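You operate a simulated robot arm through the tools that you are given. There is no shell and no other tool. Be economical: measure what you need, move in short steps, check, and stop when the job is done.

You are at the controls of a simulated two-armed robot. One attempt, no reset.

Task
Put the box labelled "fine filter" from the bench area marked final work on the bench area marked lids. Pick up the clean filter with blue grip with one hand, pass it to the other hand and put it on the bench area marked inspection. Do these in any order. Set down upright: box, clean filter with blue grip.

The check looks at the end state, three seconds after you hand in, the way a careful person would. Anything else that was tipped, shoved, dropped, spilled or broken makes it a failure. Lids that push on must go on centred and level and be pressed home; caps that screw on are set level and turned clockwise until they are tight.

Robot
Two 6-joint arms with two-finger parallel grippers on one trunk, on a base that drives. Base frame: it is fixed to the floor where the robot stands at the start and does not move with it; the origin is under the middle of the robot, x ahead of it, y to its left, z up; the surface under the hand at the start is at about z = 900. Lengths are in mm, angles in degrees, forces in N, time in s.
The left shoulder is at the start at [-89, 177, 806], the right one opposite. With the tool pointing down near the work surface each hand reaches from about 100 to 680 mm from the robot's upright axis, wherever it stands, measured 20 degrees to its own side. Places, roughly: bench area marked inspection [1000, -2900, 900]; bench area marked lids [1000, -1100, 900]; clean filter with blue grip [750, -5750, 1000]. Payload 1.57 kg a hand.
Tool frame (each hand has its own): the origin (TCP) lies between the finger pads and is the grasp point; the fingertips stand 30 mm ahead of it; z points along the fingers, y is the line along which they close. The gripper opens to 80 mm. The fingers are 17 mm wide and 12 mm thick; the gripper's body (40 by 82 mm) begins 80 mm behind the TCP.
Orientation is that of the tool frame in the base frame, as [roll, pitch, yaw] about the fixed x, y, z axes, in that order (R = Rz(yaw) Ry(pitch) Rx(roll)). With the fingers straight down and closing along the base's y, the tool's x points along the base's -x, its y along +y and its z along -z.

Tools
- The arms move only by the tool jog_arm. It takes "left_targets", "right_targets" or both (then of equal length, played together; a hand with none holds still); each is a list of rows, each a list of 7 numbers: the opening in per cent of the stroke, from 0 (shut) to 100 (fully open), then the shift along the base's x, y, z in units of 300 mm (1.0 is 300 mm), then the turn, a rotation vector about the base's x, y, z in units of 180 degrees (1.0 is 180 degrees). In form: [[claw, tx, ty, tz, rx, ry, rz], ...]. A call has 1 to 20 rows; each row is the pose to reach, as a shift and turn from the pose commanded when the call began. A call with a number of a shift or a turn outside -1 to 1 is refused whole. A row lasts 0.2 s, in which the tool goes at most 50 mm and 8.6 degrees; a call with a longer step from one row to the next is refused whole, and so is a gripper value outside its range. A pose out of reach is approached as far as the arm can. The call stops where the force on the tool passes 40 N (or 10 N more than at its start, if that is more) or the arm is blocked; 0.2 s more then pass. The fingers move at their own pace (about 72 mm/s each) and stop on an object; they squeeze with about 36 N. The grip force told is the motor's: it shows also when the fingers shut on nothing. Time passes only in rows, and 0.2 s behind the last, so rows that repeat a pose let the fingers close. The reply holds the time, the measured pose of the TCP, the force on the tool along the base axes, the opening and the grip force, in the units named above and with some noise, with the torque about the TCP (base axes, N m) and any sound that the robot's microphone picked up.
- Cameras (640 x 400 px; columns grow to the right, rows downward): "scene" is now at [34.3, 37, 1549.8]; the picture's right is [0.53, -0.85, 0.00], its down [-0.56, -0.35, -0.75] and it looks along [0.64, 0.40, -0.66] (base axes); focal length 249 px, centre (320, 200). "left" rides on the left gripper at [72, 7, -122] in its tool frame; the picture's right is [-0.09, 1.00, 0.00], its down [-0.84, -0.08, -0.54] and it looks along [-0.54, -0.05, 0.84] (tool axes); focal length 238 px, centre (320, 200). "right" rides on the right gripper at [72, -7, -122] in its tool frame; the picture's right is [0.09, 1.00, 0.00], its down [-0.84, 0.08, -0.54] and it looks along [-0.54, 0.05, 0.84] (tool axes); focal length 238 px, centre (320, 200). There is no depth. A picture from a camera that has moved, and an enlarged one, comes with that camera's place and axes in the base frame and with its lens. The place of the scene camera against the robot may be out by one fixed shift of up to 18 mm in any direction.
- capture(camera): a new picture of that camera. It takes no simulated time.
- move_column(by): slides the trunk up (or, below 0, down) by that many mm; the arms and the scene camera ride with it, the base frame stays. It gives what a move gives, with no picture.
- drive_base(legs): drives the robot by 1 to 6 legs, each [ahead, left, turn to the left] in mm, mm and degrees, along the robot's own axes; the way and the turn of a leg run together, so that a leg with both is an arc; at most 1500 mm and 180 degrees a leg. The arms and the cameras ride along, it lands a little off, and it stops where it bumps. It gives what a move gives.
- head_to(pan, tilt): turns the head with the scene camera to pan (to the left, within 143 degrees either way) and tilt (down, from -29 to 69), counted from straight ahead of the robot. It gives what a move gives.
- enlarge(camera, box): a new picture of the part [left, top, right, bottom] of that camera's present view, enlarged. It takes no simulated time.
- finish_job(): hands the job in; it is judged then, once.

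Go step by step. Nothing tells you exact positions but the pictures and the camera data: compare them with the known pose of the tool, close in by small moves and look again before you grip or let go. The budget is 165 turns and 138 pictures, counting those below and the enlarged ones. Unless the task says otherwise, let go and move clear before handing in, and close with one line.

The tools are called as name(argument=value, ...) on one line, values as JSON. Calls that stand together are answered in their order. jog_arm: Moves the arms, as the interface text tells. Its arguments: {"type":"object","properties":{"left_targets":{"type":"array","items":{"type":"array","items":{"type":"number"}}},"right_targets":{"type":"array","items":{"type":"array","items":{"type":"number"}}}},"required":[]} The other tools are called the same way: move_column (by) slides the trunk up or down; drive_base (legs) drives the base; head_to (pan, tilt) turns the head that bears the scene camera; capture (camera) takes a picture; enlarge (camera, box) takes an enlarged picture of a part of a camera's view; finish_job () hands the job in.

At the start:

```text
t: 0.0
left_position: [336.7, 420.6, 1156.0]
left_tool_rot: [180.0, 0.1, -180.0]
left_contact_force: [-0.4, -0.6, 0.5]
left_ft_torque: [-0.04, -0.01, 0.02]
left_grip_width: 80.1
left_finger_force: 0.1
right_position: [446.9, 25.5, 1127.9]
right_tool_rot: [-179.9, -0.1, 180.0]
right_contact_force: [0.4, 0.7, 0.5]
right_ft_torque: [-0.02, -0.03, 0.0]
right_grip_width: 80.2
right_finger_force: 0.0
trunk travel left (down, up): [-250.0, 78.0]
robot x, y, heading: [2.6, 0.6, -0.0]
head pan, tilt: [31.9, 41.3]
```

scene: 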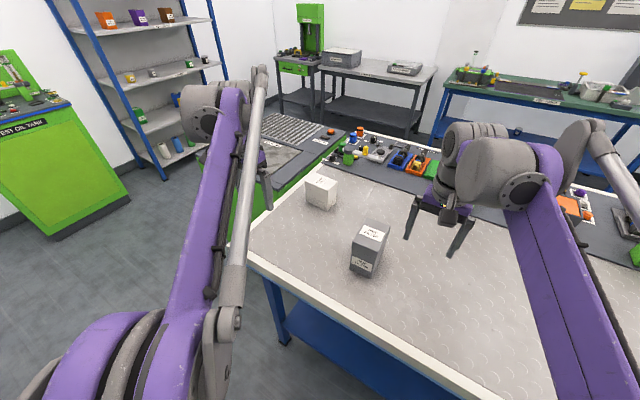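
right: 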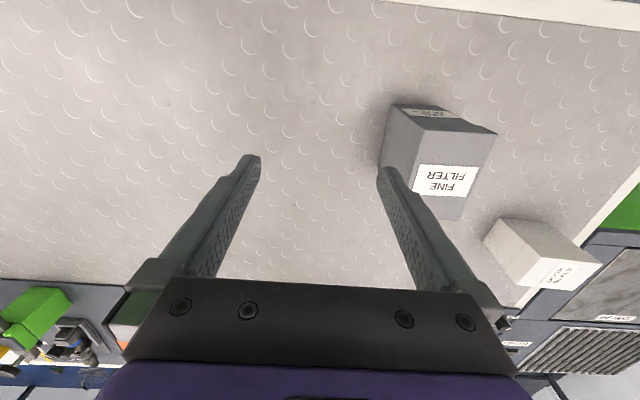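
left: 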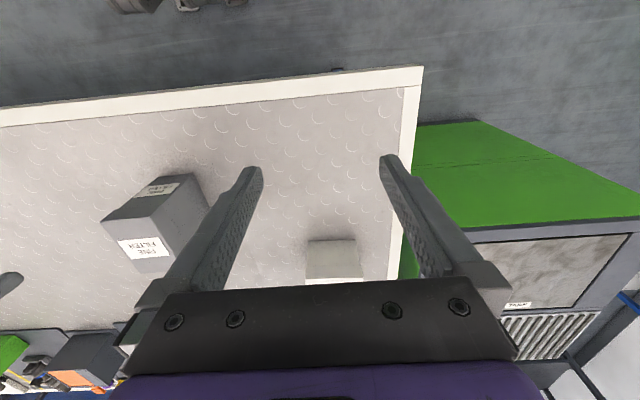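

The dark grey box labelled "fine filter" stands on the bench at about [520, 165]. I'll enlarge the views to measure it, then look around.

enlarge(camera="scene", box=[280, 150, 440, 300])

enlarge(camera="right", box=[340, 70, 620, 310])

head_to(pan=-60, tilt=30)

capture(camera="scene")

```text
2.67 times, centred on (360, 225) of scene
camera zoom: at [34.3, 37.0, 1549.8], right [0.53, -0.85, 0.0], down [-0.56, -0.35, -0.75], along [0.64, 0.4, -0.66], focal length 664 px, centre (213, 133)
```

zoom: 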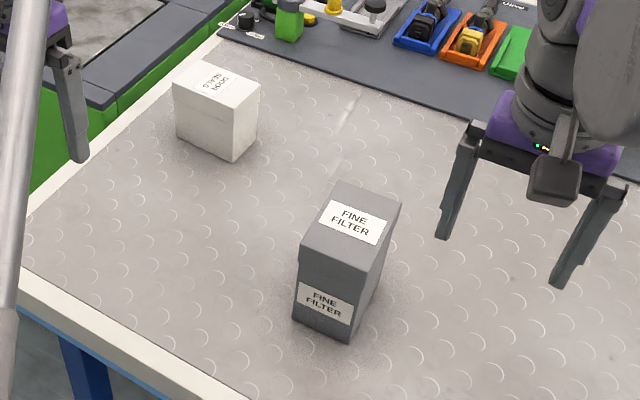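

```text
1.67 times, centred on (480, 190) of right
camera zoom: at [373.4, 20.4, 1249.8], right [-0.09, 1.0, 0.0], down [0.84, 0.08, 0.54], along [0.54, 0.05, -0.84], focal length 397 px, centre (53, 217)
```

zoom: 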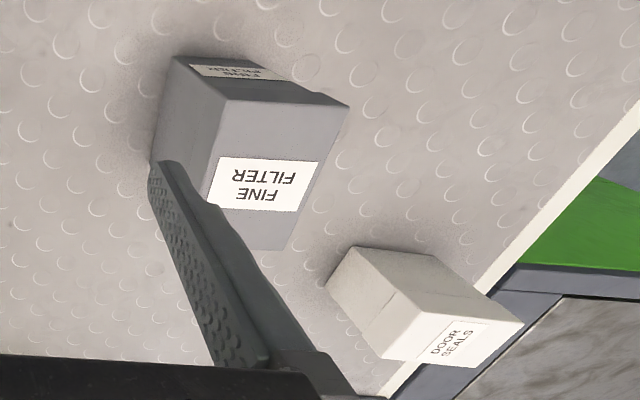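

```text
t: 1.7
left_position: [337.0, 420.5, 1154.1]
left_tool_rot: [-180.0, 0.0, 180.0]
left_contact_force: [0.1, 0.1, -0.1]
left_ft_torque: [0.02, 0.0, -0.02]
left_grip_width: 80.1
left_finger_force: 0.1
right_position: [446.7, 28.3, 1128.1]
right_tool_rot: [180.0, 0.0, 179.9]
right_contact_force: [0.0, 0.1, 0.4]
right_ft_torque: [-0.02, 0.02, 0.01]
right_grip_width: 79.8
right_finger_force: 0.0
trunk travel left (down, up): [-250.0, 78.0]
robot x, y, heading: [-2.2, -2.2, -0.1]
head pan, tilt: [-60.0, 30.0]
```

```text
132 pictures are left
camera scene: at [8.2, -85.7, 1567.1], right [-0.87, -0.5, 0.0], down [-0.25, 0.43, -0.87], along [0.43, -0.75, -0.5], focal length 249 px, centre (320, 200)
```

scene: 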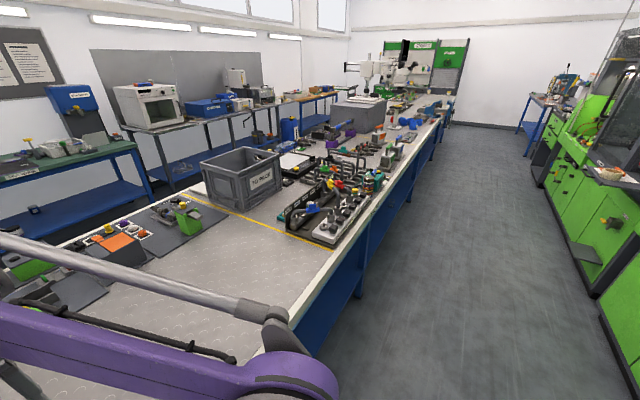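

The box measures about 75 wide (y 125–200), 100 deep (x 428–530) and 123 high, so the fit is tight. I'll move the right hand aside and bring the left hand over the box for a square view.

jog_arm(left_targets=[[100, 0.0, -0.14, 0.05, 0, 0, 0], [100, 0.0, -0.28, 0.05, 0, 0, 0], [100, 0.0, -0.42, 0.05, 0, 0, 0], [100, 0.0, -0.56, 0.05, 0, 0, 0], [100, 0.05, -0.7, 0.05, 0, 0, 0], [100, 0.1, -0.84, 0.05, 0, 0, 0], [100, 0.15, -0.857, 0.05, 0, 0, 0]], right_targets=[[100, -0.05, -0.14, 0, 0, 0, 0], [100, -0.1, -0.28, 0, 0, 0, 0], [100, -0.15, -0.42, 0, 0, 0, 0], [100, -0.2, -0.56, 0, 0, 0, 0], [100, -0.2, -0.6, 0, 0, 0, 0], [100, -0.2, -0.6, 0, 0, 0, 0], [100, -0.2, -0.6, 0, 0, 0, 0]])

capture(camera="left")

```text
t: 3.3
left_position: [382.0, 162.6, 1170.3]
left_tool_rot: [-179.9, 0.0, 180.0]
left_contact_force: [-0.6, -0.1, -0.8]
left_ft_torque: [0.0, 0.01, 0.0]
left_grip_width: 79.9
left_finger_force: 0.1
right_position: [389.7, -152.1, 1128.9]
right_tool_rot: [180.0, 0.0, 179.9]
right_contact_force: [0.6, 0.4, 0.3]
right_ft_torque: [0.0, 0.0, -0.02]
right_grip_width: 80.0
right_finger_force: 0.1
trunk travel left (down, up): [-250.0, 78.0]
robot x, y, heading: [0.8, -1.5, -0.1]
head pan, tilt: [-60.0, 30.0]
```

```text
131 pictures are left
camera left: at [309.3, 167.6, 1292.0], right [0.09, 1.0, 0.0], down [0.84, -0.08, 0.54], along [0.54, -0.05, -0.84], focal length 238 px, centre (320, 200)
```

left: 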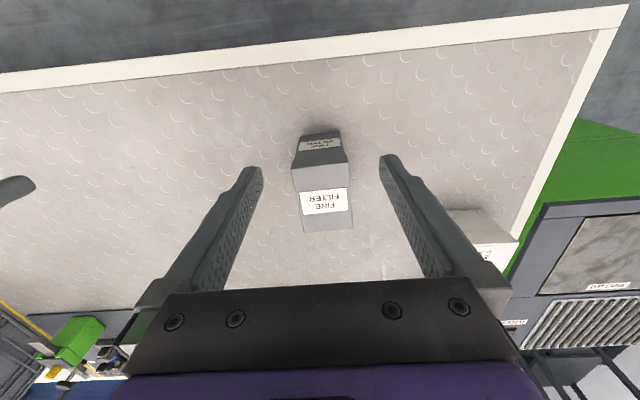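

enlarge(camera="left", box=[256, 110, 384, 250])

```text
2.86 times, centred on (320, 180) of left
camera zoom: at [309.3, 167.6, 1292.0], right [0.09, 1.0, 0.0], down [0.84, -0.08, 0.54], along [0.54, -0.05, -0.84], focal length 681 px, centre (320, 257)
```

zoom: 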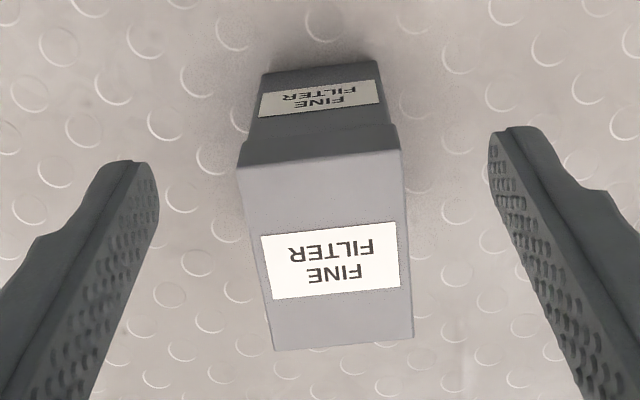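

Box top centre computes to about [479, 158, 1030], about 70 wide and nearly square to the axes. I'll bring the left hand over it with the tips just above the lid and check.

jog_arm(left_targets=[[100, 0.15, -0.01, 0, 0, 0, 0], [100, 0.3, -0.017, 0, 0, 0, 0.005], [100, 0.323, -0.017, -0.1, 0, 0, 0.005], [100, 0.323, -0.017, -0.25, 0, 0, 0.005], [100, 0.323, -0.017, -0.333, 0, 0, 0.005], [100, 0.323, -0.017, -0.333, 0, 0, 0.005]])

capture(camera="left")

```text
t: 4.7
left_position: [479.7, 158.2, 1069.0]
left_tool_rot: [179.9, 0.0, -179.1]
left_contact_force: [-0.3, 0.2, 0.0]
left_ft_torque: [0.01, -0.01, 0.02]
left_grip_width: 80.0
left_finger_force: 0.0
right_position: [388.5, -153.8, 1129.0]
right_tool_rot: [-180.0, 0.0, 179.9]
right_contact_force: [-0.3, 0.0, -0.5]
right_ft_torque: [0.03, -0.01, 0.01]
right_grip_width: 80.1
right_finger_force: 0.2
trunk travel left (down, up): [-250.0, 78.0]
robot x, y, heading: [-1.8, -0.5, 0.2]
head pan, tilt: [-60.0, 30.0]
```

```text
129 pictures are left
camera left: at [406.5, 162.6, 1191.3], right [0.08, 1.0, 0.0], down [0.84, -0.06, 0.54], along [0.54, -0.04, -0.84], focal length 238 px, centre (320, 200)
```

left: 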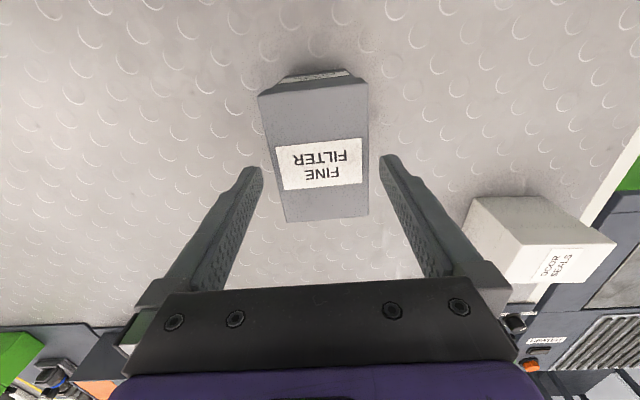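

The tips straddle the box evenly. I'll descend to z≈962 and close.

jog_arm(left_targets=[[100, 0, 0, -0.08, 0, 0, 0], [100, 0, 0, -0.16, 0, 0, 0], [100, 0, 0, -0.24, 0, 0, 0], [100, 0, 0, -0.32, 0, 0, 0], [100, 0, 0, -0.357, 0, 0, 0], [60, 0, 0, -0.357, 0, 0, 0], [60, 0, 0, -0.357, 0, 0, 0], [60, 0, 0, -0.357, 0, 0, 0]])

capture(camera="left")

```text
t: 6.5
left_position: [479.7, 160.3, 962.9]
left_tool_rot: [180.0, 0.1, -179.1]
left_contact_force: [0.8, 1.8, 1.1]
left_ft_torque: [0.04, -0.11, 0.1]
left_grip_width: 68.4
left_finger_force: 36.2
right_position: [389.1, -152.5, 1129.5]
right_tool_rot: [-180.0, 0.0, -179.9]
right_contact_force: [-1.0, 0.5, 0.1]
right_ft_torque: [0.0, -0.01, -0.03]
right_grip_width: 79.9
right_finger_force: 0.0
trunk travel left (down, up): [-250.0, 78.0]
robot x, y, heading: [1.7, 0.6, -0.0]
head pan, tilt: [-60.0, 30.0]
```

```text
128 pictures are left
camera left: at [406.4, 162.7, 1084.9], right [0.08, 1.0, 0.0], down [0.84, -0.06, 0.54], along [0.54, -0.04, -0.84], focal length 238 px, centre (320, 200)
```

left: 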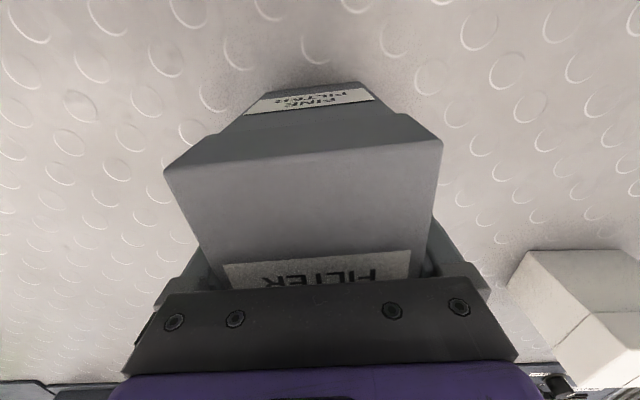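

Gripped at 68 mm. I'll lift straight up, then retract towards the robot.

jog_arm(left_targets=[[60, 0, 0, 0.1, 0, 0, 0], [60, 0, 0, 0.22, 0, 0, 0], [60, 0, 0, 0.36, 0, 0, 0], [60, 0, 0, 0.5, 0, 0, 0], [60, 0, 0, 0.63, 0, 0, 0], [60, -0.12, 0.05, 0.7, 0, 0, 0], [60, -0.25, 0.1, 0.7, 0, 0, 0], [60, -0.38, 0.15, 0.7, 0, 0, 0], [60, -0.5, 0.2, 0.7, 0, 0, 0], [60, -0.5, 0.2, 0.7, 0, 0, 0]])

capture(camera="left")

head_to(pan=-45, tilt=30)

capture(camera="scene")

```text
t: 8.7
left_position: [330.1, 219.3, 1175.7]
left_tool_rot: [-180.0, 0.0, -179.0]
left_contact_force: [-0.5, -0.9, -2.0]
left_ft_torque: [-0.02, 0.0, 0.0]
left_grip_width: 68.0
left_finger_force: 36.0
right_position: [388.9, -152.7, 1127.6]
right_tool_rot: [-180.0, 0.0, 179.9]
right_contact_force: [0.6, -0.1, 0.4]
right_ft_torque: [-0.02, 0.0, 0.0]
right_grip_width: 79.9
right_finger_force: 0.0
trunk travel left (down, up): [-250.0, 78.0]
robot x, y, heading: [-0.7, 0.8, 0.0]
head pan, tilt: [-60.0, 30.0]
```

```text
127 pictures are left
camera left: at [257.3, 222.6, 1296.4], right [0.08, 1.0, 0.0], down [0.84, -0.06, 0.54], along [0.54, -0.04, -0.84], focal length 238 px, centre (320, 200)
```

left: 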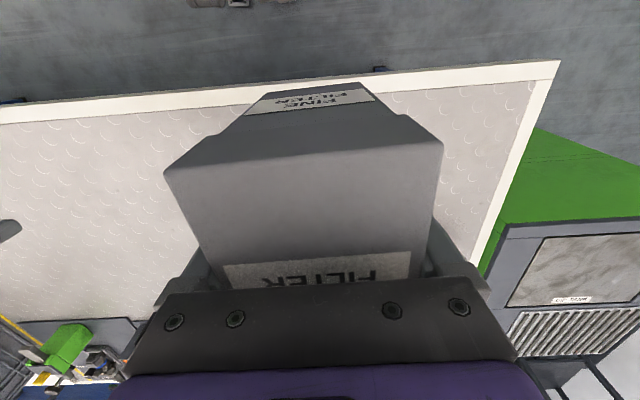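

```text
t: 9.4
left_position: [329.1, 217.6, 1175.1]
left_tool_rot: [179.9, 0.0, -179.1]
left_contact_force: [0.0, -0.8, -1.3]
left_ft_torque: [0.04, -0.02, -0.01]
left_grip_width: 67.8
left_finger_force: 36.0
right_position: [388.4, -152.0, 1130.0]
right_tool_rot: [-179.9, 0.1, 179.9]
right_contact_force: [0.8, 0.3, -0.6]
right_ft_torque: [0.04, -0.01, -0.03]
right_grip_width: 80.2
right_finger_force: 0.0
trunk travel left (down, up): [-250.0, 78.0]
robot x, y, heading: [-0.3, -0.3, 0.0]
head pan, tilt: [-45.0, 30.0]
```

```text
126 pictures are left
camera scene: at [26.9, -71.3, 1567.1], right [-0.71, -0.71, 0.0], down [-0.35, 0.35, -0.87], along [0.61, -0.61, -0.5], focal length 249 px, centre (320, 200)
```

scene: 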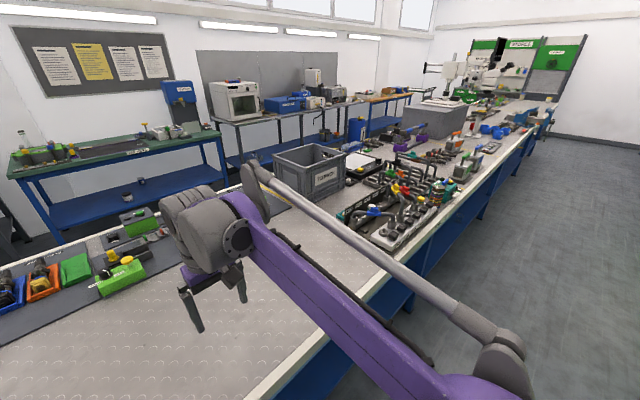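

The bench area near [1000, -1100] projects around the grey crate and the black mat behind it. I'll enlarge to read the labels.

enlarge(camera="scene", box=[230, 110, 480, 260])

```text
2.56 times, centred on (355, 185) of scene
camera zoom: at [26.9, -71.3, 1567.1], right [-0.71, -0.71, 0.0], down [-0.35, 0.35, -0.87], along [0.61, -0.61, -0.5], focal length 637 px, centre (230, 238)
```

zoom: 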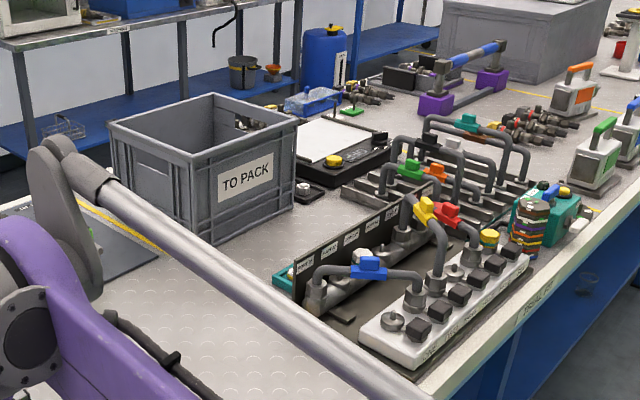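

I can't see a "lids" label yet. I'll pull the right hand back and drive right along the bench, then look again.

jog_arm(right_targets=[[100, -0.1, -0.05, 0.1, 0, 0, 0], [100, -0.2, -0.1, 0.2, 0, 0, 0], [100, -0.3, -0.15, 0.24, 0, 0, 0]])

drive_base(legs=[[0, -1000, 0]])

head_to(pan=0, tilt=35)

capture(camera="scene")

```text
t: 10.2
left_position: [328.7, 219.0, 1175.4]
left_tool_rot: [180.0, 0.0, -179.1]
left_contact_force: [-1.2, 0.6, -2.7]
left_ft_torque: [-0.01, 0.01, 0.01]
left_grip_width: 67.8
left_finger_force: 35.9
right_position: [295.9, -197.9, 1201.2]
right_tool_rot: [179.9, 0.1, -179.9]
right_contact_force: [-0.3, 0.5, -0.9]
right_ft_torque: [0.02, -0.01, -0.01]
right_grip_width: 80.1
right_finger_force: 0.0
trunk travel left (down, up): [-250.0, 78.0]
robot x, y, heading: [-2.2, 2.3, -0.1]
head pan, tilt: [-45.0, 30.0]
```

```text
t: 19.4
left_position: [327.9, -794.7, 1174.8]
left_tool_rot: [-180.0, 0.0, -179.2]
left_contact_force: [-0.2, -0.2, -3.0]
left_ft_torque: [0.01, 0.01, -0.01]
left_grip_width: 67.7
left_finger_force: 36.0
right_position: [295.2, -1210.3, 1199.4]
right_tool_rot: [180.0, 0.1, 179.7]
right_contact_force: [1.5, 0.8, -0.1]
right_ft_torque: [0.01, 0.0, 0.03]
right_grip_width: 80.1
right_finger_force: 0.2
trunk travel left (down, up): [-250.0, 78.0]
robot x, y, heading: [-1.9, -1014.6, 0.1]
head pan, tilt: [-45.0, 30.0]
```

```text
t: 20.6
left_position: [328.7, -793.8, 1174.7]
left_tool_rot: [-179.9, 0.0, -179.2]
left_contact_force: [-0.1, -0.1, -2.6]
left_ft_torque: [0.02, 0.0, 0.02]
left_grip_width: 67.6
left_finger_force: 35.9
right_position: [294.2, -1210.2, 1199.0]
right_tool_rot: [-180.0, 0.0, 179.8]
right_contact_force: [-0.9, 0.1, -0.2]
right_ft_torque: [-0.02, -0.02, 0.03]
right_grip_width: 79.7
right_finger_force: 0.0
trunk travel left (down, up): [-250.0, 78.0]
robot x, y, heading: [-1.1, -1011.7, -0.1]
head pan, tilt: [0.0, 35.0]
```

```text
124 pictures are left
camera scene: at [49.8, -1020.0, 1559.3], right [0.0, -1.0, 0.0], down [-0.57, 0.0, -0.82], along [0.82, 0.0, -0.57], focal length 249 px, centre (320, 200)
```

scene: 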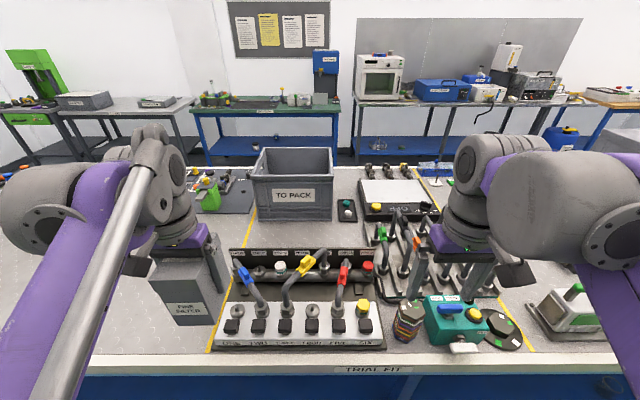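

The crate "TO PACK" and a labelled zone "TRIAL FIT" are in view. I'll enlarge the middle of the bench to find the "lids" marking.

enlarge(camera="scene", box=[225, 140, 475, 300])

enlarge(camera="scene", box=[180, 280, 480, 400])

```text
2.50 times, centred on (350, 220) of scene
camera zoom: at [49.8, -1020.0, 1559.3], right [0.0, -1.0, 0.0], down [-0.57, 0.0, -0.82], along [0.82, 0.0, -0.57], focal length 622 px, centre (245, 150)
```

zoom: 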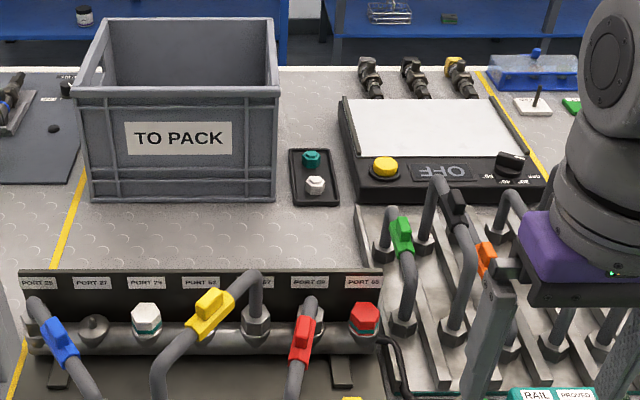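

```text
2.13 times, centred on (330, 340) of scene
camera zoom: at [49.8, -1020.0, 1559.3], right [0.0, -1.0, 0.0], down [-0.57, 0.0, -0.82], along [0.82, 0.0, -0.57], focal length 531 px, centre (299, -99)
```

zoom: 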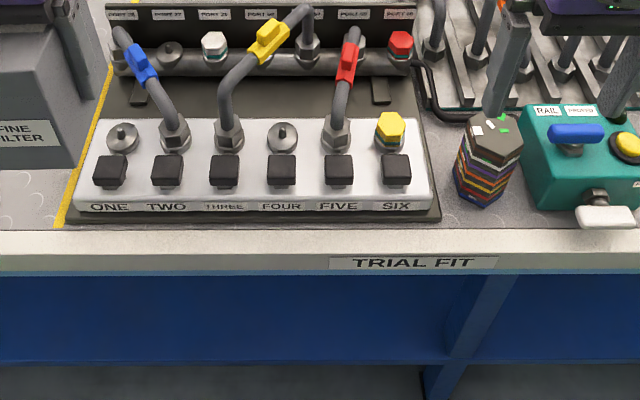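

The area must be served from the far side of the bench: the far half is where x=1000 lies, and the lettering on it reads from that side. The left end past the green unit looked wide (y≈1200–2500), so I'll drive there and look.

drive_base(legs=[[0, 1400, 0], [0, 1400, 0]])

head_to(pan=0, tilt=35)

capture(camera="scene")

```text
t: 45.1
left_position: [352.8, 2008.7, 1174.4]
left_tool_rot: [179.9, 0.0, 179.9]
left_contact_force: [0.4, 0.1, -2.8]
left_ft_torque: [0.01, -0.01, 0.0]
left_grip_width: 68.1
left_finger_force: 36.1
right_position: [312.8, 1593.2, 1200.3]
right_tool_rot: [-180.0, 0.0, 179.1]
right_contact_force: [-1.0, 0.3, -0.9]
right_ft_torque: [-0.01, 0.0, 0.02]
right_grip_width: 79.9
right_finger_force: 0.0
trunk travel left (down, up): [-250.0, 78.0]
robot x, y, heading: [17.4, 1796.1, -0.8]
head pan, tilt: [0.0, 35.0]
```

```text
t: 45.7
left_position: [351.5, 2009.2, 1174.2]
left_tool_rot: [-179.9, 0.0, 179.9]
left_contact_force: [-0.3, -0.6, -2.4]
left_ft_torque: [-0.01, 0.02, -0.01]
left_grip_width: 67.8
left_finger_force: 36.1
right_position: [312.2, 1593.6, 1199.4]
right_tool_rot: [-180.0, -0.1, 179.0]
right_contact_force: [0.5, -0.2, -0.3]
right_ft_torque: [0.0, 0.0, 0.02]
right_grip_width: 80.3
right_finger_force: 0.0
trunk travel left (down, up): [-250.0, 78.0]
robot x, y, heading: [17.8, 1798.9, -0.8]
head pan, tilt: [0.0, 35.0]
```

```text
121 pictures are left
camera scene: at [70.5, 1787.9, 1559.3], right [-0.02, -1.0, 0.0], down [-0.57, 0.01, -0.82], along [0.82, -0.01, -0.57], focal length 249 px, centre (320, 200)
```

scene: 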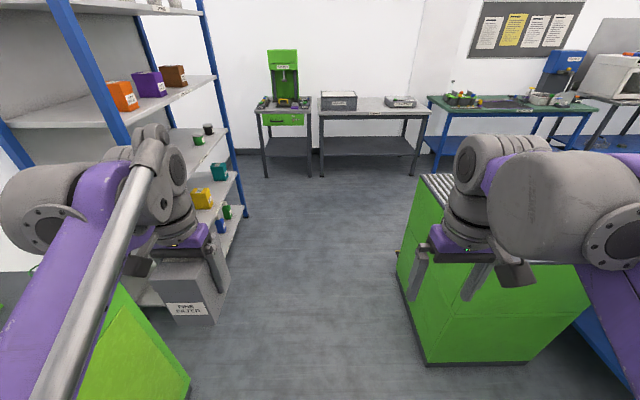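

The passage is clear, with the green unit at y≲1180 and the shelf at y≳2450. I'll drive through, turn to face back towards the bench, and look.

drive_base(legs=[[200, -50, 0.8], [850, 0, 0], [850, 0, 0], [0, 0, -90], [0, 0, -90]])

head_to(pan=45, tilt=30)

capture(camera="scene")

```text
t: 63.3
left_position: [1615.2, 1515.0, 1175.3]
left_tool_rot: [179.9, 0.0, 0.8]
left_contact_force: [-0.2, -0.1, -2.7]
left_ft_torque: [0.01, 0.01, -0.01]
left_grip_width: 67.8
left_finger_force: 35.9
right_position: [1649.4, 1930.8, 1200.6]
right_tool_rot: [-180.0, -0.1, -0.2]
right_contact_force: [0.1, -0.7, 0.3]
right_ft_torque: [-0.01, -0.02, -0.01]
right_grip_width: 80.1
right_finger_force: 0.1
trunk travel left (down, up): [-250.0, 78.0]
robot x, y, heading: [1945.5, 1732.1, 179.9]
head pan, tilt: [0.0, 35.0]
```

```text
t: 64.5
left_position: [1615.8, 1514.6, 1174.1]
left_tool_rot: [179.9, 0.1, 0.7]
left_contact_force: [0.5, 0.4, -2.8]
left_ft_torque: [0.01, -0.02, -0.01]
left_grip_width: 68.0
left_finger_force: 36.1
right_position: [1649.4, 1931.4, 1200.5]
right_tool_rot: [180.0, 0.0, -0.2]
right_contact_force: [-0.3, -0.1, 1.0]
right_ft_torque: [0.02, -0.02, -0.01]
right_grip_width: 80.1
right_finger_force: 0.1
trunk travel left (down, up): [-250.0, 78.0]
robot x, y, heading: [1943.4, 1736.4, 180.1]
head pan, tilt: [45.0, 30.0]
```

```text
120 pictures are left
camera scene: at [1925.0, 1661.4, 1567.1], right [-0.7, 0.71, 0.0], down [0.36, 0.35, -0.87], along [-0.61, -0.61, -0.5], focal length 249 px, centre (320, 200)
```

scene: 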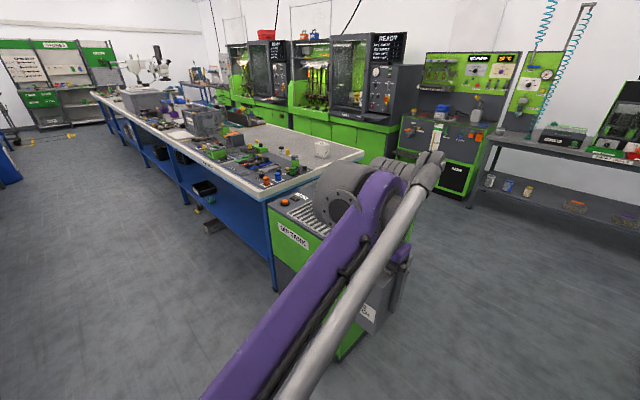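

The far aisle is clear, so I'll drive along it to y≈-1000 and face the bench.

drive_base(legs=[[0, 1400, 0], [0, 1350, 0]])

head_to(pan=0, tilt=35)

capture(camera="scene")

```text
t: 88.7
left_position: [1639.2, -1249.7, 1174.8]
left_tool_rot: [-180.0, 0.1, 0.9]
left_contact_force: [-0.3, 0.4, -2.5]
left_ft_torque: [0.03, -0.02, 0.0]
left_grip_width: 67.7
left_finger_force: 36.5
right_position: [1673.4, -832.3, 1200.9]
right_tool_rot: [-179.9, 0.0, 0.0]
right_contact_force: [-0.3, -0.4, -0.5]
right_ft_torque: [-0.03, 0.03, 0.03]
right_grip_width: 80.3
right_finger_force: 0.0
trunk travel left (down, up): [-250.0, 78.0]
robot x, y, heading: [1965.1, -1029.0, 179.8]
head pan, tilt: [45.0, 30.0]
```

```text
t: 89.8
left_position: [1637.9, -1249.4, 1175.8]
left_tool_rot: [-180.0, 0.0, 0.9]
left_contact_force: [0.5, 0.8, -2.9]
left_ft_torque: [0.02, 0.0, 0.0]
left_grip_width: 68.1
left_finger_force: 35.4
right_position: [1672.4, -832.1, 1199.1]
right_tool_rot: [179.9, 0.1, 0.1]
right_contact_force: [0.1, 0.8, -0.2]
right_ft_torque: [0.01, 0.0, -0.04]
right_grip_width: 80.2
right_finger_force: 0.0
trunk travel left (down, up): [-250.0, 78.0]
robot x, y, heading: [1969.8, -1035.5, 179.7]
head pan, tilt: [0.0, 35.0]
```

```text
119 pictures are left
camera scene: at [1924.3, -1038.2, 1559.3], right [0.0, 1.0, 0.0], down [0.57, 0.0, -0.82], along [-0.82, 0.0, -0.57], focal length 249 px, centre (320, 200)
```

scene: 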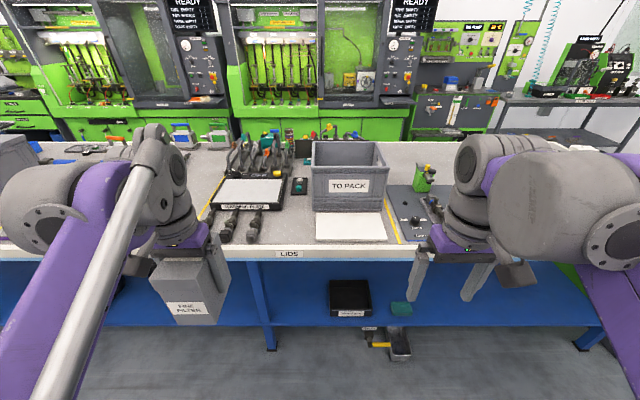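

"LIDS" is marked on this edge, between the two yellow lines. I'll enlarge to find a free spot.

enlarge(camera="scene", box=[190, 130, 430, 270])

```text
2.67 times, centred on (310, 200) of scene
camera zoom: at [1924.3, -1038.2, 1559.3], right [0.0, 1.0, 0.0], down [0.57, 0.0, -0.82], along [-0.82, 0.0, -0.57], focal length 664 px, centre (347, 200)
```

zoom: 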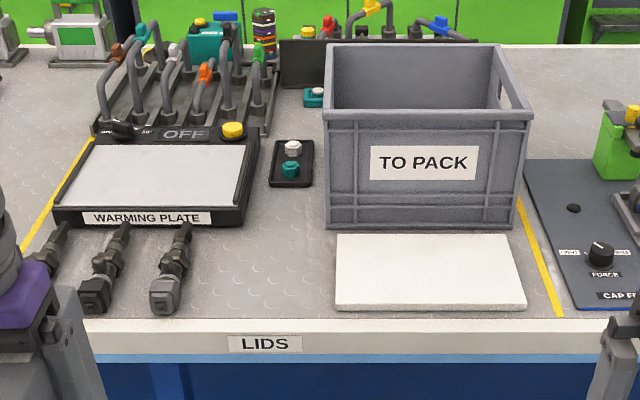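

There's a clear gap between the connectors and the white board, centred at about [1165, -1165]. I'll drive 300 closer to reach it.

drive_base(legs=[[300, 0, 0]])

head_to(pan=5, tilt=55)

capture(camera="scene")

capture(camera="right")

```text
t: 91.8
left_position: [1343.2, -1249.7, 1173.0]
left_tool_rot: [180.0, 0.0, 1.0]
left_contact_force: [0.3, 0.0, -2.6]
left_ft_torque: [-0.01, -0.06, 0.0]
left_grip_width: 67.6
left_finger_force: 35.8
right_position: [1376.2, -833.1, 1200.3]
right_tool_rot: [-179.9, 0.0, 0.1]
right_contact_force: [-0.3, 0.7, 0.5]
right_ft_torque: [-0.01, 0.0, -0.02]
right_grip_width: 79.9
right_finger_force: 0.1
trunk travel left (down, up): [-250.0, 78.0]
robot x, y, heading: [1672.9, -1032.4, -180.2]
head pan, tilt: [0.0, 35.0]
```

```text
t: 92.6
left_position: [1344.5, -1250.1, 1173.4]
left_tool_rot: [180.0, -0.1, 1.0]
left_contact_force: [-1.1, -0.2, -2.0]
left_ft_torque: [0.01, 0.01, 0.0]
left_grip_width: 67.8
left_finger_force: 36.3
right_position: [1375.9, -833.2, 1200.6]
right_tool_rot: [-179.9, 0.0, 0.0]
right_contact_force: [0.2, -0.3, -0.8]
right_ft_torque: [-0.01, -0.01, -0.02]
right_grip_width: 80.2
right_finger_force: 0.0
trunk travel left (down, up): [-250.0, 78.0]
robot x, y, heading: [1672.5, -1036.0, -180.0]
head pan, tilt: [5.0, 55.0]
```

```text
117 pictures are left
camera scene: at [1645.3, -1044.6, 1531.1], right [-0.09, 1.0, 0.0], down [0.82, 0.07, -0.57], along [-0.57, -0.05, -0.82], focal length 249 px, centre (320, 200)
```

scene: 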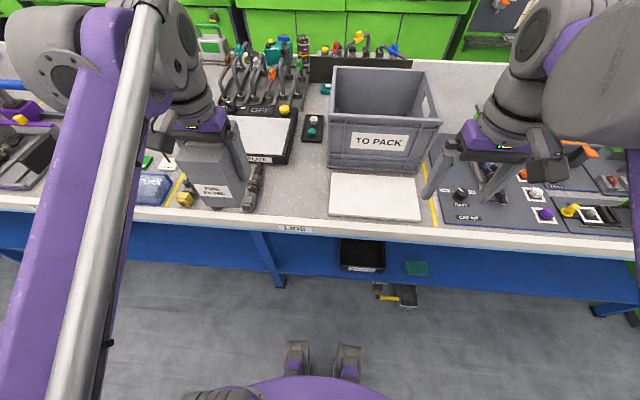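

```text
116 pictures are left
camera right: at [1447.3, -826.6, 1321.2], right [0.09, -1.0, 0.0], down [-0.84, -0.08, 0.54], along [-0.54, -0.05, -0.84], focal length 238 px, centre (320, 200)
```

right: 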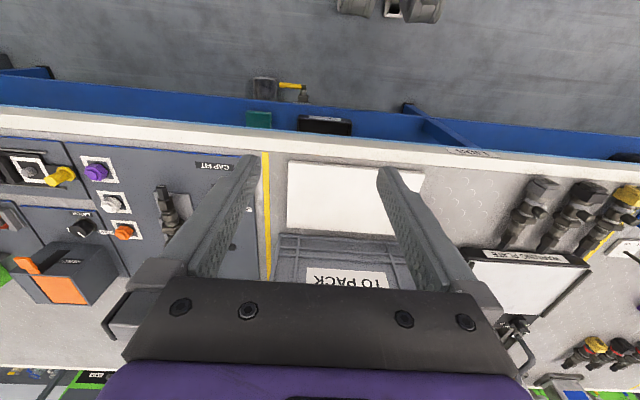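

The gap is confirmed at y≈-1272 to -1050. I'll move the box over [1165, -1162] at height and check.

jog_arm(left_targets=[[60, -0.12, 0.06, 0, 0, 0, 0], [60, -0.24, 0.12, 0, 0, 0, 0], [60, -0.36, 0.18, 0, 0, 0, 0], [60, -0.48, 0.24, 0, 0, 0, 0], [60, -0.597, 0.293, 0, 0, 0, 0], [60, -0.597, 0.293, -0.12, 0, 0, 0], [60, -0.597, 0.293, -0.25, 0, 0, 0], [60, -0.597, 0.293, -0.38, 0, 0, 0], [60, -0.597, 0.293, -0.5, 0, 0, 0], [60, -0.597, 0.293, -0.5, 0, 0, 0]])

capture(camera="left")

enlarge(camera="scene", box=[190, 100, 430, 250])

```text
t: 94.8
left_position: [1164.0, -1161.3, 1023.8]
left_tool_rot: [-180.0, 0.0, 1.0]
left_contact_force: [0.0, 0.4, -2.1]
left_ft_torque: [0.0, 0.0, 0.0]
left_grip_width: 67.9
left_finger_force: 35.9
right_position: [1377.4, -833.1, 1199.7]
right_tool_rot: [-180.0, 0.0, 0.1]
right_contact_force: [-0.3, -0.3, -0.4]
right_ft_torque: [0.0, -0.01, 0.04]
right_grip_width: 80.2
right_finger_force: 0.1
trunk travel left (down, up): [-250.0, 78.0]
robot x, y, heading: [1673.3, -1032.8, -179.7]
head pan, tilt: [5.0, 55.0]
```

```text
115 pictures are left
camera left: at [1235.9, -1168.7, 1145.7], right [-0.07, -1.0, 0.0], down [-0.84, 0.06, 0.54], along [-0.54, 0.04, -0.84], focal length 238 px, centre (320, 200)
```

left: 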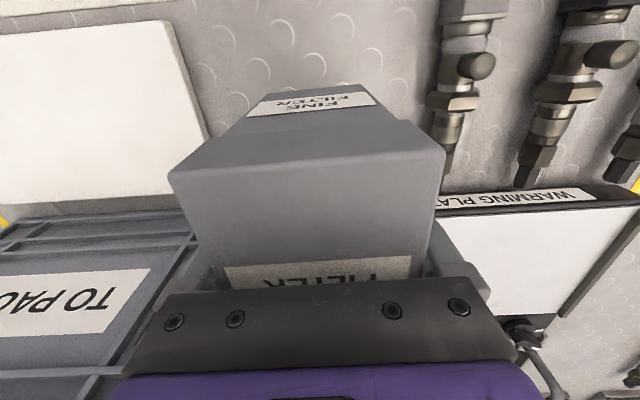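

```text
2.67 times, centred on (310, 175) of scene
camera zoom: at [1645.1, -1044.5, 1531.1], right [-0.09, 1.0, 0.0], down [0.82, 0.07, -0.57], along [-0.57, -0.05, -0.82], focal length 664 px, centre (347, 267)
```

zoom: 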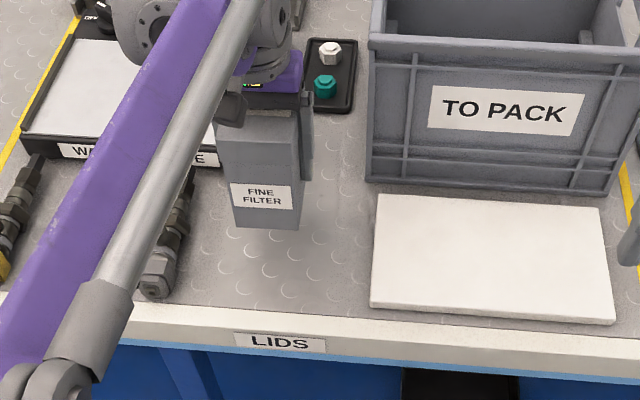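

Clear all round. I'll lower slowly to contact.

jog_arm(left_targets=[[60, 0, 0, -0.08, 0, 0, 0], [60, 0, 0, -0.15, 0, 0, 0], [60, 0, 0, -0.18, 0, 0, 0], [60, 0, 0, -0.19, 0, 0, 0], [60, 0, 0, -0.197, 0, 0, 0], [60, 0, 0, -0.197, 0, 0, 0]])

capture(camera="left")

enlarge(camera="scene", box=[230, 120, 350, 230])

```text
t: 96.2
left_position: [1164.9, -1161.9, 964.6]
left_tool_rot: [180.0, 0.0, 1.1]
left_contact_force: [0.5, 0.3, -2.7]
left_ft_torque: [-0.02, 0.0, -0.01]
left_grip_width: 68.2
left_finger_force: 35.8
right_position: [1375.5, -832.6, 1199.2]
right_tool_rot: [-180.0, 0.0, 0.1]
right_contact_force: [0.1, -0.2, -0.1]
right_ft_torque: [0.01, 0.01, 0.01]
right_grip_width: 79.9
right_finger_force: 0.1
trunk travel left (down, up): [-250.0, 78.0]
robot x, y, heading: [1674.0, -1031.7, -179.8]
head pan, tilt: [5.0, 55.0]
```

```text
113 pictures are left
camera left: at [1236.2, -1169.3, 1087.6], right [-0.07, -1.0, 0.0], down [-0.84, 0.06, 0.54], along [-0.54, 0.04, -0.84], focal length 238 px, centre (320, 200)
```

left: 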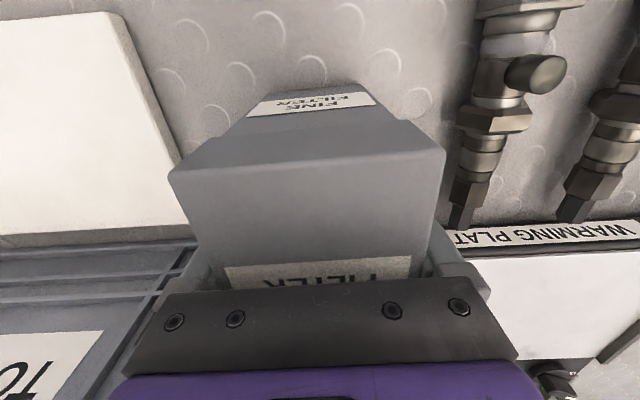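

```text
3.64 times, centred on (290, 175) of scene
camera zoom: at [1645.0, -1044.6, 1531.1], right [-0.09, 1.0, 0.0], down [0.82, 0.07, -0.57], along [-0.57, -0.05, -0.82], focal length 905 px, centre (429, 291)
```

zoom: 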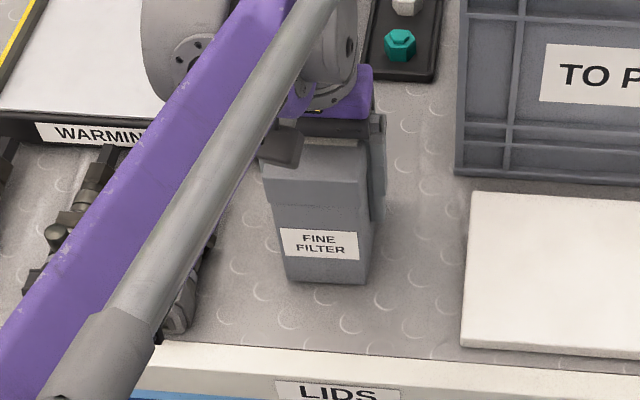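

Force still shows only the box's weight, so it's a couple of mm above the bench. I'll continue in very small steps.

jog_arm(left_targets=[[60, 0, 0, -0.004, 0, 0, 0], [60, 0, 0, -0.008, 0, 0, 0], [60, 0, 0, -0.01, 0, 0, 0], [60, 0, 0, -0.01, 0, 0, 0]])

```text
t: 97.2
left_position: [1163.4, -1161.3, 961.5]
left_tool_rot: [-180.0, 0.0, 1.0]
left_contact_force: [0.1, -0.1, -3.3]
left_ft_torque: [-0.03, -0.05, 0.03]
left_grip_width: 67.7
left_finger_force: 36.0
right_position: [1375.8, -833.0, 1198.8]
right_tool_rot: [-179.9, 0.0, 0.1]
right_contact_force: [-0.2, 0.0, -0.7]
right_ft_torque: [0.0, 0.0, -0.01]
right_grip_width: 80.2
right_finger_force: 0.0
trunk travel left (down, up): [-250.0, 78.0]
robot x, y, heading: [1668.6, -1032.8, -179.9]
head pan, tilt: [5.0, 55.0]
```

jog_arm(left_targets=[[60, 0, 0, -0.004, 0, 0, 0], [60, 0, 0, -0.008, 0, 0, 0], [60, 0, 0, -0.008, 0, 0, 0]])

```text
t: 98.0
left_position: [1166.1, -1161.4, 961.6]
left_tool_rot: [179.9, 0.1, 1.0]
left_contact_force: [-10.2, -2.6, 35.6]
left_ft_torque: [0.08, -0.27, 0.02]
left_grip_width: 67.4
left_finger_force: 35.9
right_position: [1377.7, -834.1, 1200.7]
right_tool_rot: [180.0, 0.1, 0.1]
right_contact_force: [0.5, 0.5, 0.2]
right_ft_torque: [-0.04, 0.01, -0.03]
right_grip_width: 80.1
right_finger_force: 0.0
trunk travel left (down, up): [-250.0, 78.0]
robot x, y, heading: [1673.2, -1029.6, -179.8]
head pan, tilt: [5.0, 55.0]
```

Bench contact. I'll ease off about 1.5 mm, open, and rise.

jog_arm(left_targets=[[60, 0, 0, 0.004, 0, 0, 0], [100, 0, 0, 0.004, 0, 0, 0], [100, 0, 0, 0.004, 0, 0, 0], [100, 0, 0, 0.004, 0, 0, 0], [100, 0, 0, 0.05, 0, 0, 0], [100, 0, 0, 0.12, 0, 0, 0], [100, 0, 0, 0.25, 0, 0, 0], [100, 0, 0, 0.4, 0, 0, 0], [100, 0, 0, 0.55, 0, 0, 0], [100, 0, 0, 0.7, 0, 0, 0]])

capture(camera="left")

enlarge(camera="scene", box=[230, 120, 350, 230])

```text
t: 100.2
left_position: [1163.9, -1164.8, 1171.8]
left_tool_rot: [180.0, 0.0, 1.0]
left_contact_force: [-0.6, 1.1, 0.2]
left_ft_torque: [0.01, 0.0, 0.0]
left_grip_width: 80.2
left_finger_force: 0.0
right_position: [1375.9, -834.3, 1200.3]
right_tool_rot: [-179.9, 0.0, 0.1]
right_contact_force: [-0.1, -0.5, 0.4]
right_ft_torque: [-0.05, -0.03, -0.03]
right_grip_width: 80.1
right_finger_force: 0.0
trunk travel left (down, up): [-250.0, 78.0]
robot x, y, heading: [1674.7, -1031.4, -179.8]
head pan, tilt: [5.0, 55.0]
```

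```text
111 pictures are left
camera left: at [1235.4, -1172.0, 1293.6], right [-0.07, -1.0, 0.0], down [-0.84, 0.06, 0.54], along [-0.54, 0.04, -0.84], focal length 238 px, centre (320, 200)
```

left: 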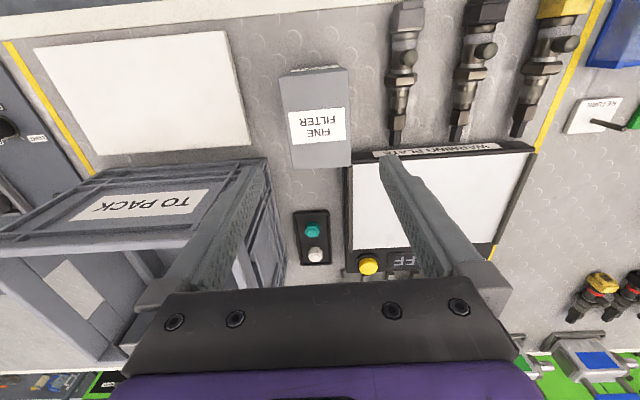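

```text
3.64 times, centred on (290, 175) of scene
camera zoom: at [1644.5, -1044.4, 1531.0], right [-0.09, 1.0, 0.0], down [0.82, 0.07, -0.57], along [-0.57, -0.05, -0.82], focal length 905 px, centre (429, 291)
```

zoom: 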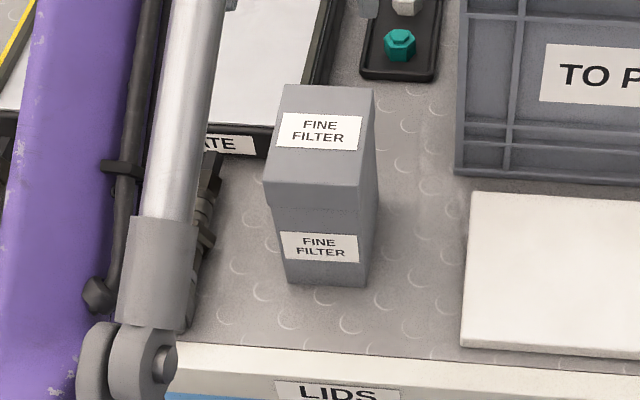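

The box stands upright in the lids area. I'll retract the arm, back off and look down the aisle for the next leg.

jog_arm(left_targets=[[100, 0.16, -0.02, 0.03, 0, 0, 0], [100, 0.32, -0.04, 0.06, 0, 0, 0], [100, 0.48, -0.06, 0.08, 0, 0, 0], [100, 0.6, -0.1, 0.08, 0, 0, 0]])

drive_base(legs=[[-200, 0, 0]])

head_to(pan=75, tilt=25)

capture(camera="scene")

```text
t: 101.2
left_position: [1346.1, -1194.5, 1195.7]
left_tool_rot: [180.0, 0.1, 0.9]
left_contact_force: [-0.2, -0.5, -0.5]
left_ft_torque: [0.0, -0.01, -0.04]
left_grip_width: 80.3
left_finger_force: 0.1
right_position: [1377.3, -832.8, 1200.3]
right_tool_rot: [179.9, 0.1, 0.1]
right_contact_force: [-0.1, 0.3, -0.9]
right_ft_torque: [-0.01, 0.02, 0.03]
right_grip_width: 80.2
right_finger_force: 0.0
trunk travel left (down, up): [-250.0, 78.0]
robot x, y, heading: [1673.1, -1031.5, -179.8]
head pan, tilt: [5.0, 55.0]
```

```text
t: 102.8
left_position: [1543.2, -1194.0, 1195.9]
left_tool_rot: [180.0, 0.0, 1.0]
left_contact_force: [0.5, 0.7, 0.0]
left_ft_torque: [-0.01, -0.01, -0.01]
left_grip_width: 80.0
left_finger_force: 0.1
right_position: [1574.2, -833.1, 1199.5]
right_tool_rot: [180.0, 0.0, 0.1]
right_contact_force: [-0.6, -0.1, 0.2]
right_ft_torque: [0.02, -0.01, 0.0]
right_grip_width: 80.3
right_finger_force: 0.1
trunk travel left (down, up): [-250.0, 78.0]
robot x, y, heading: [1872.3, -1030.6, -179.8]
head pan, tilt: [5.0, 55.0]
```

```text
t: 104.2
left_position: [1542.8, -1193.4, 1196.1]
left_tool_rot: [-180.0, 0.0, 0.9]
left_contact_force: [0.0, -0.5, -0.8]
left_ft_torque: [0.03, -0.01, 0.0]
left_grip_width: 80.0
left_finger_force: 0.1
right_position: [1574.3, -832.6, 1200.2]
right_tool_rot: [-180.0, 0.0, 0.2]
right_contact_force: [-0.3, -0.1, 0.7]
right_ft_torque: [-0.01, 0.01, -0.01]
right_grip_width: 80.1
right_finger_force: 0.0
trunk travel left (down, up): [-250.0, 78.0]
robot x, y, heading: [1869.0, -1027.1, -179.8]
head pan, tilt: [75.0, 25.0]
```

```text
109 pictures are left
camera scene: at [1891.7, -1126.9, 1575.0], right [-0.97, 0.26, 0.0], down [0.11, 0.41, -0.91], along [-0.23, -0.88, -0.42], focal length 249 px, centre (320, 200)
```

scene: 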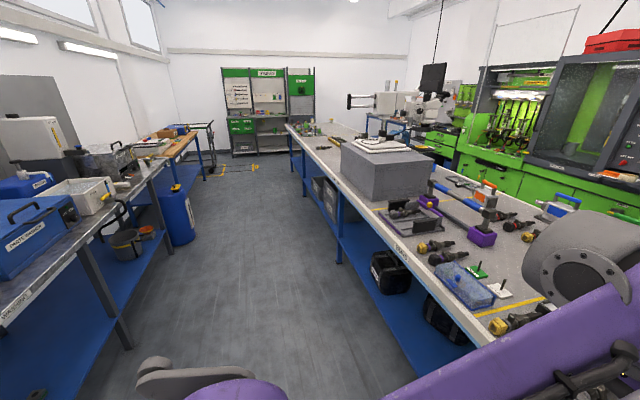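

The aisle is open as far as the bench's far end. I'll drive to y≈-2900 to survey the inspection area.

drive_base(legs=[[0, 950, 0], [0, 900, 0]])

head_to(pan=0, tilt=35)

capture(camera="scene")

```text
t: 120.8
left_position: [1559.6, -3048.7, 1196.8]
left_tool_rot: [179.9, 0.0, 1.5]
left_contact_force: [0.0, -0.5, 0.3]
left_ft_torque: [0.01, 0.01, 0.0]
left_grip_width: 80.0
left_finger_force: 0.0
right_position: [1588.9, -2691.0, 1199.9]
right_tool_rot: [180.0, 0.0, 0.5]
right_contact_force: [-0.4, -0.7, 1.4]
right_ft_torque: [0.03, 0.03, 0.0]
right_grip_width: 80.0
right_finger_force: 0.0
trunk travel left (down, up): [-250.0, 78.0]
robot x, y, heading: [1885.3, -2885.4, -179.5]
head pan, tilt: [75.0, 25.0]
```

```text
t: 122.3
left_position: [1559.5, -3050.5, 1196.0]
left_tool_rot: [180.0, 0.0, 1.5]
left_contact_force: [-0.6, 0.2, -0.7]
left_ft_torque: [-0.04, 0.0, -0.02]
left_grip_width: 80.1
left_finger_force: 0.1
right_position: [1589.4, -2690.2, 1200.3]
right_tool_rot: [-179.9, 0.0, 0.5]
right_contact_force: [-0.3, 1.1, 0.1]
right_ft_torque: [-0.01, 0.0, 0.05]
right_grip_width: 80.0
right_finger_force: 0.0
trunk travel left (down, up): [-250.0, 78.0]
robot x, y, heading: [1887.5, -2883.7, -179.3]
head pan, tilt: [0.0, 35.0]
```

```text
108 pictures are left
camera scene: at [1843.7, -2892.4, 1559.3], right [-0.01, 1.0, 0.0], down [0.57, 0.01, -0.82], along [-0.82, -0.01, -0.57], focal length 249 px, centre (320, 200)
```

scene: 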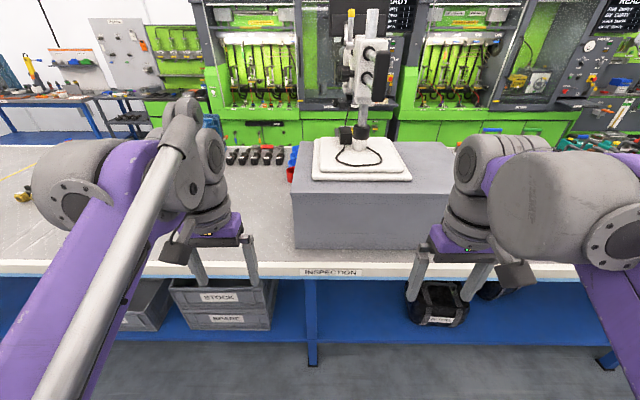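

The inspection area has free bench to the left of the block, around [1130, -3120]. Next I'll go along to the far end to find the filter.

drive_base(legs=[[0, 900, 0], [0, 900, 0]])

head_to(pan=40, tilt=25)

capture(camera="scene")

```text
t: 138.5
left_position: [1591.9, -4867.3, 1196.3]
left_tool_rot: [180.0, 0.0, 2.6]
left_contact_force: [0.0, 0.5, 0.2]
left_ft_torque: [-0.01, 0.02, 0.01]
left_grip_width: 80.0
left_finger_force: 0.1
right_position: [1614.2, -4505.7, 1200.3]
right_tool_rot: [-180.0, 0.0, 1.6]
right_contact_force: [0.6, 0.4, 0.3]
right_ft_torque: [0.05, -0.01, 0.01]
right_grip_width: 79.7
right_finger_force: 0.1
trunk travel left (down, up): [-250.0, 78.0]
robot x, y, heading: [1914.2, -4696.3, -178.5]
head pan, tilt: [0.0, 35.0]
```

```text
t: 139.6
left_position: [1590.7, -4868.0, 1196.0]
left_tool_rot: [180.0, 0.0, 2.4]
left_contact_force: [0.1, 0.5, 0.0]
left_ft_torque: [0.01, 0.01, 0.05]
left_grip_width: 80.1
left_finger_force: 0.1
right_position: [1615.8, -4506.1, 1199.0]
right_tool_rot: [180.0, 0.0, 1.7]
right_contact_force: [-0.4, -0.5, -0.6]
right_ft_torque: [0.0, 0.02, 0.0]
right_grip_width: 79.9
right_finger_force: 0.2
trunk travel left (down, up): [-250.0, 78.0]
robot x, y, heading: [1915.9, -4694.6, -178.3]
head pan, tilt: [40.0, 25.0]
```

```text
107 pictures are left
camera scene: at [1891.2, -4764.0, 1575.1], right [-0.66, 0.75, 0.0], down [0.32, 0.28, -0.91], along [-0.68, -0.6, -0.42], focal length 249 px, centre (320, 200)
```

scene: 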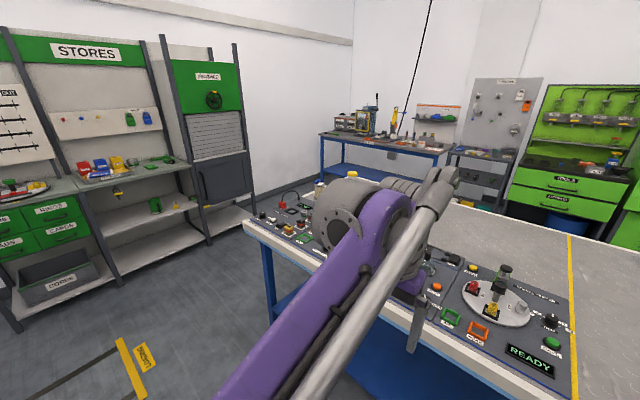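

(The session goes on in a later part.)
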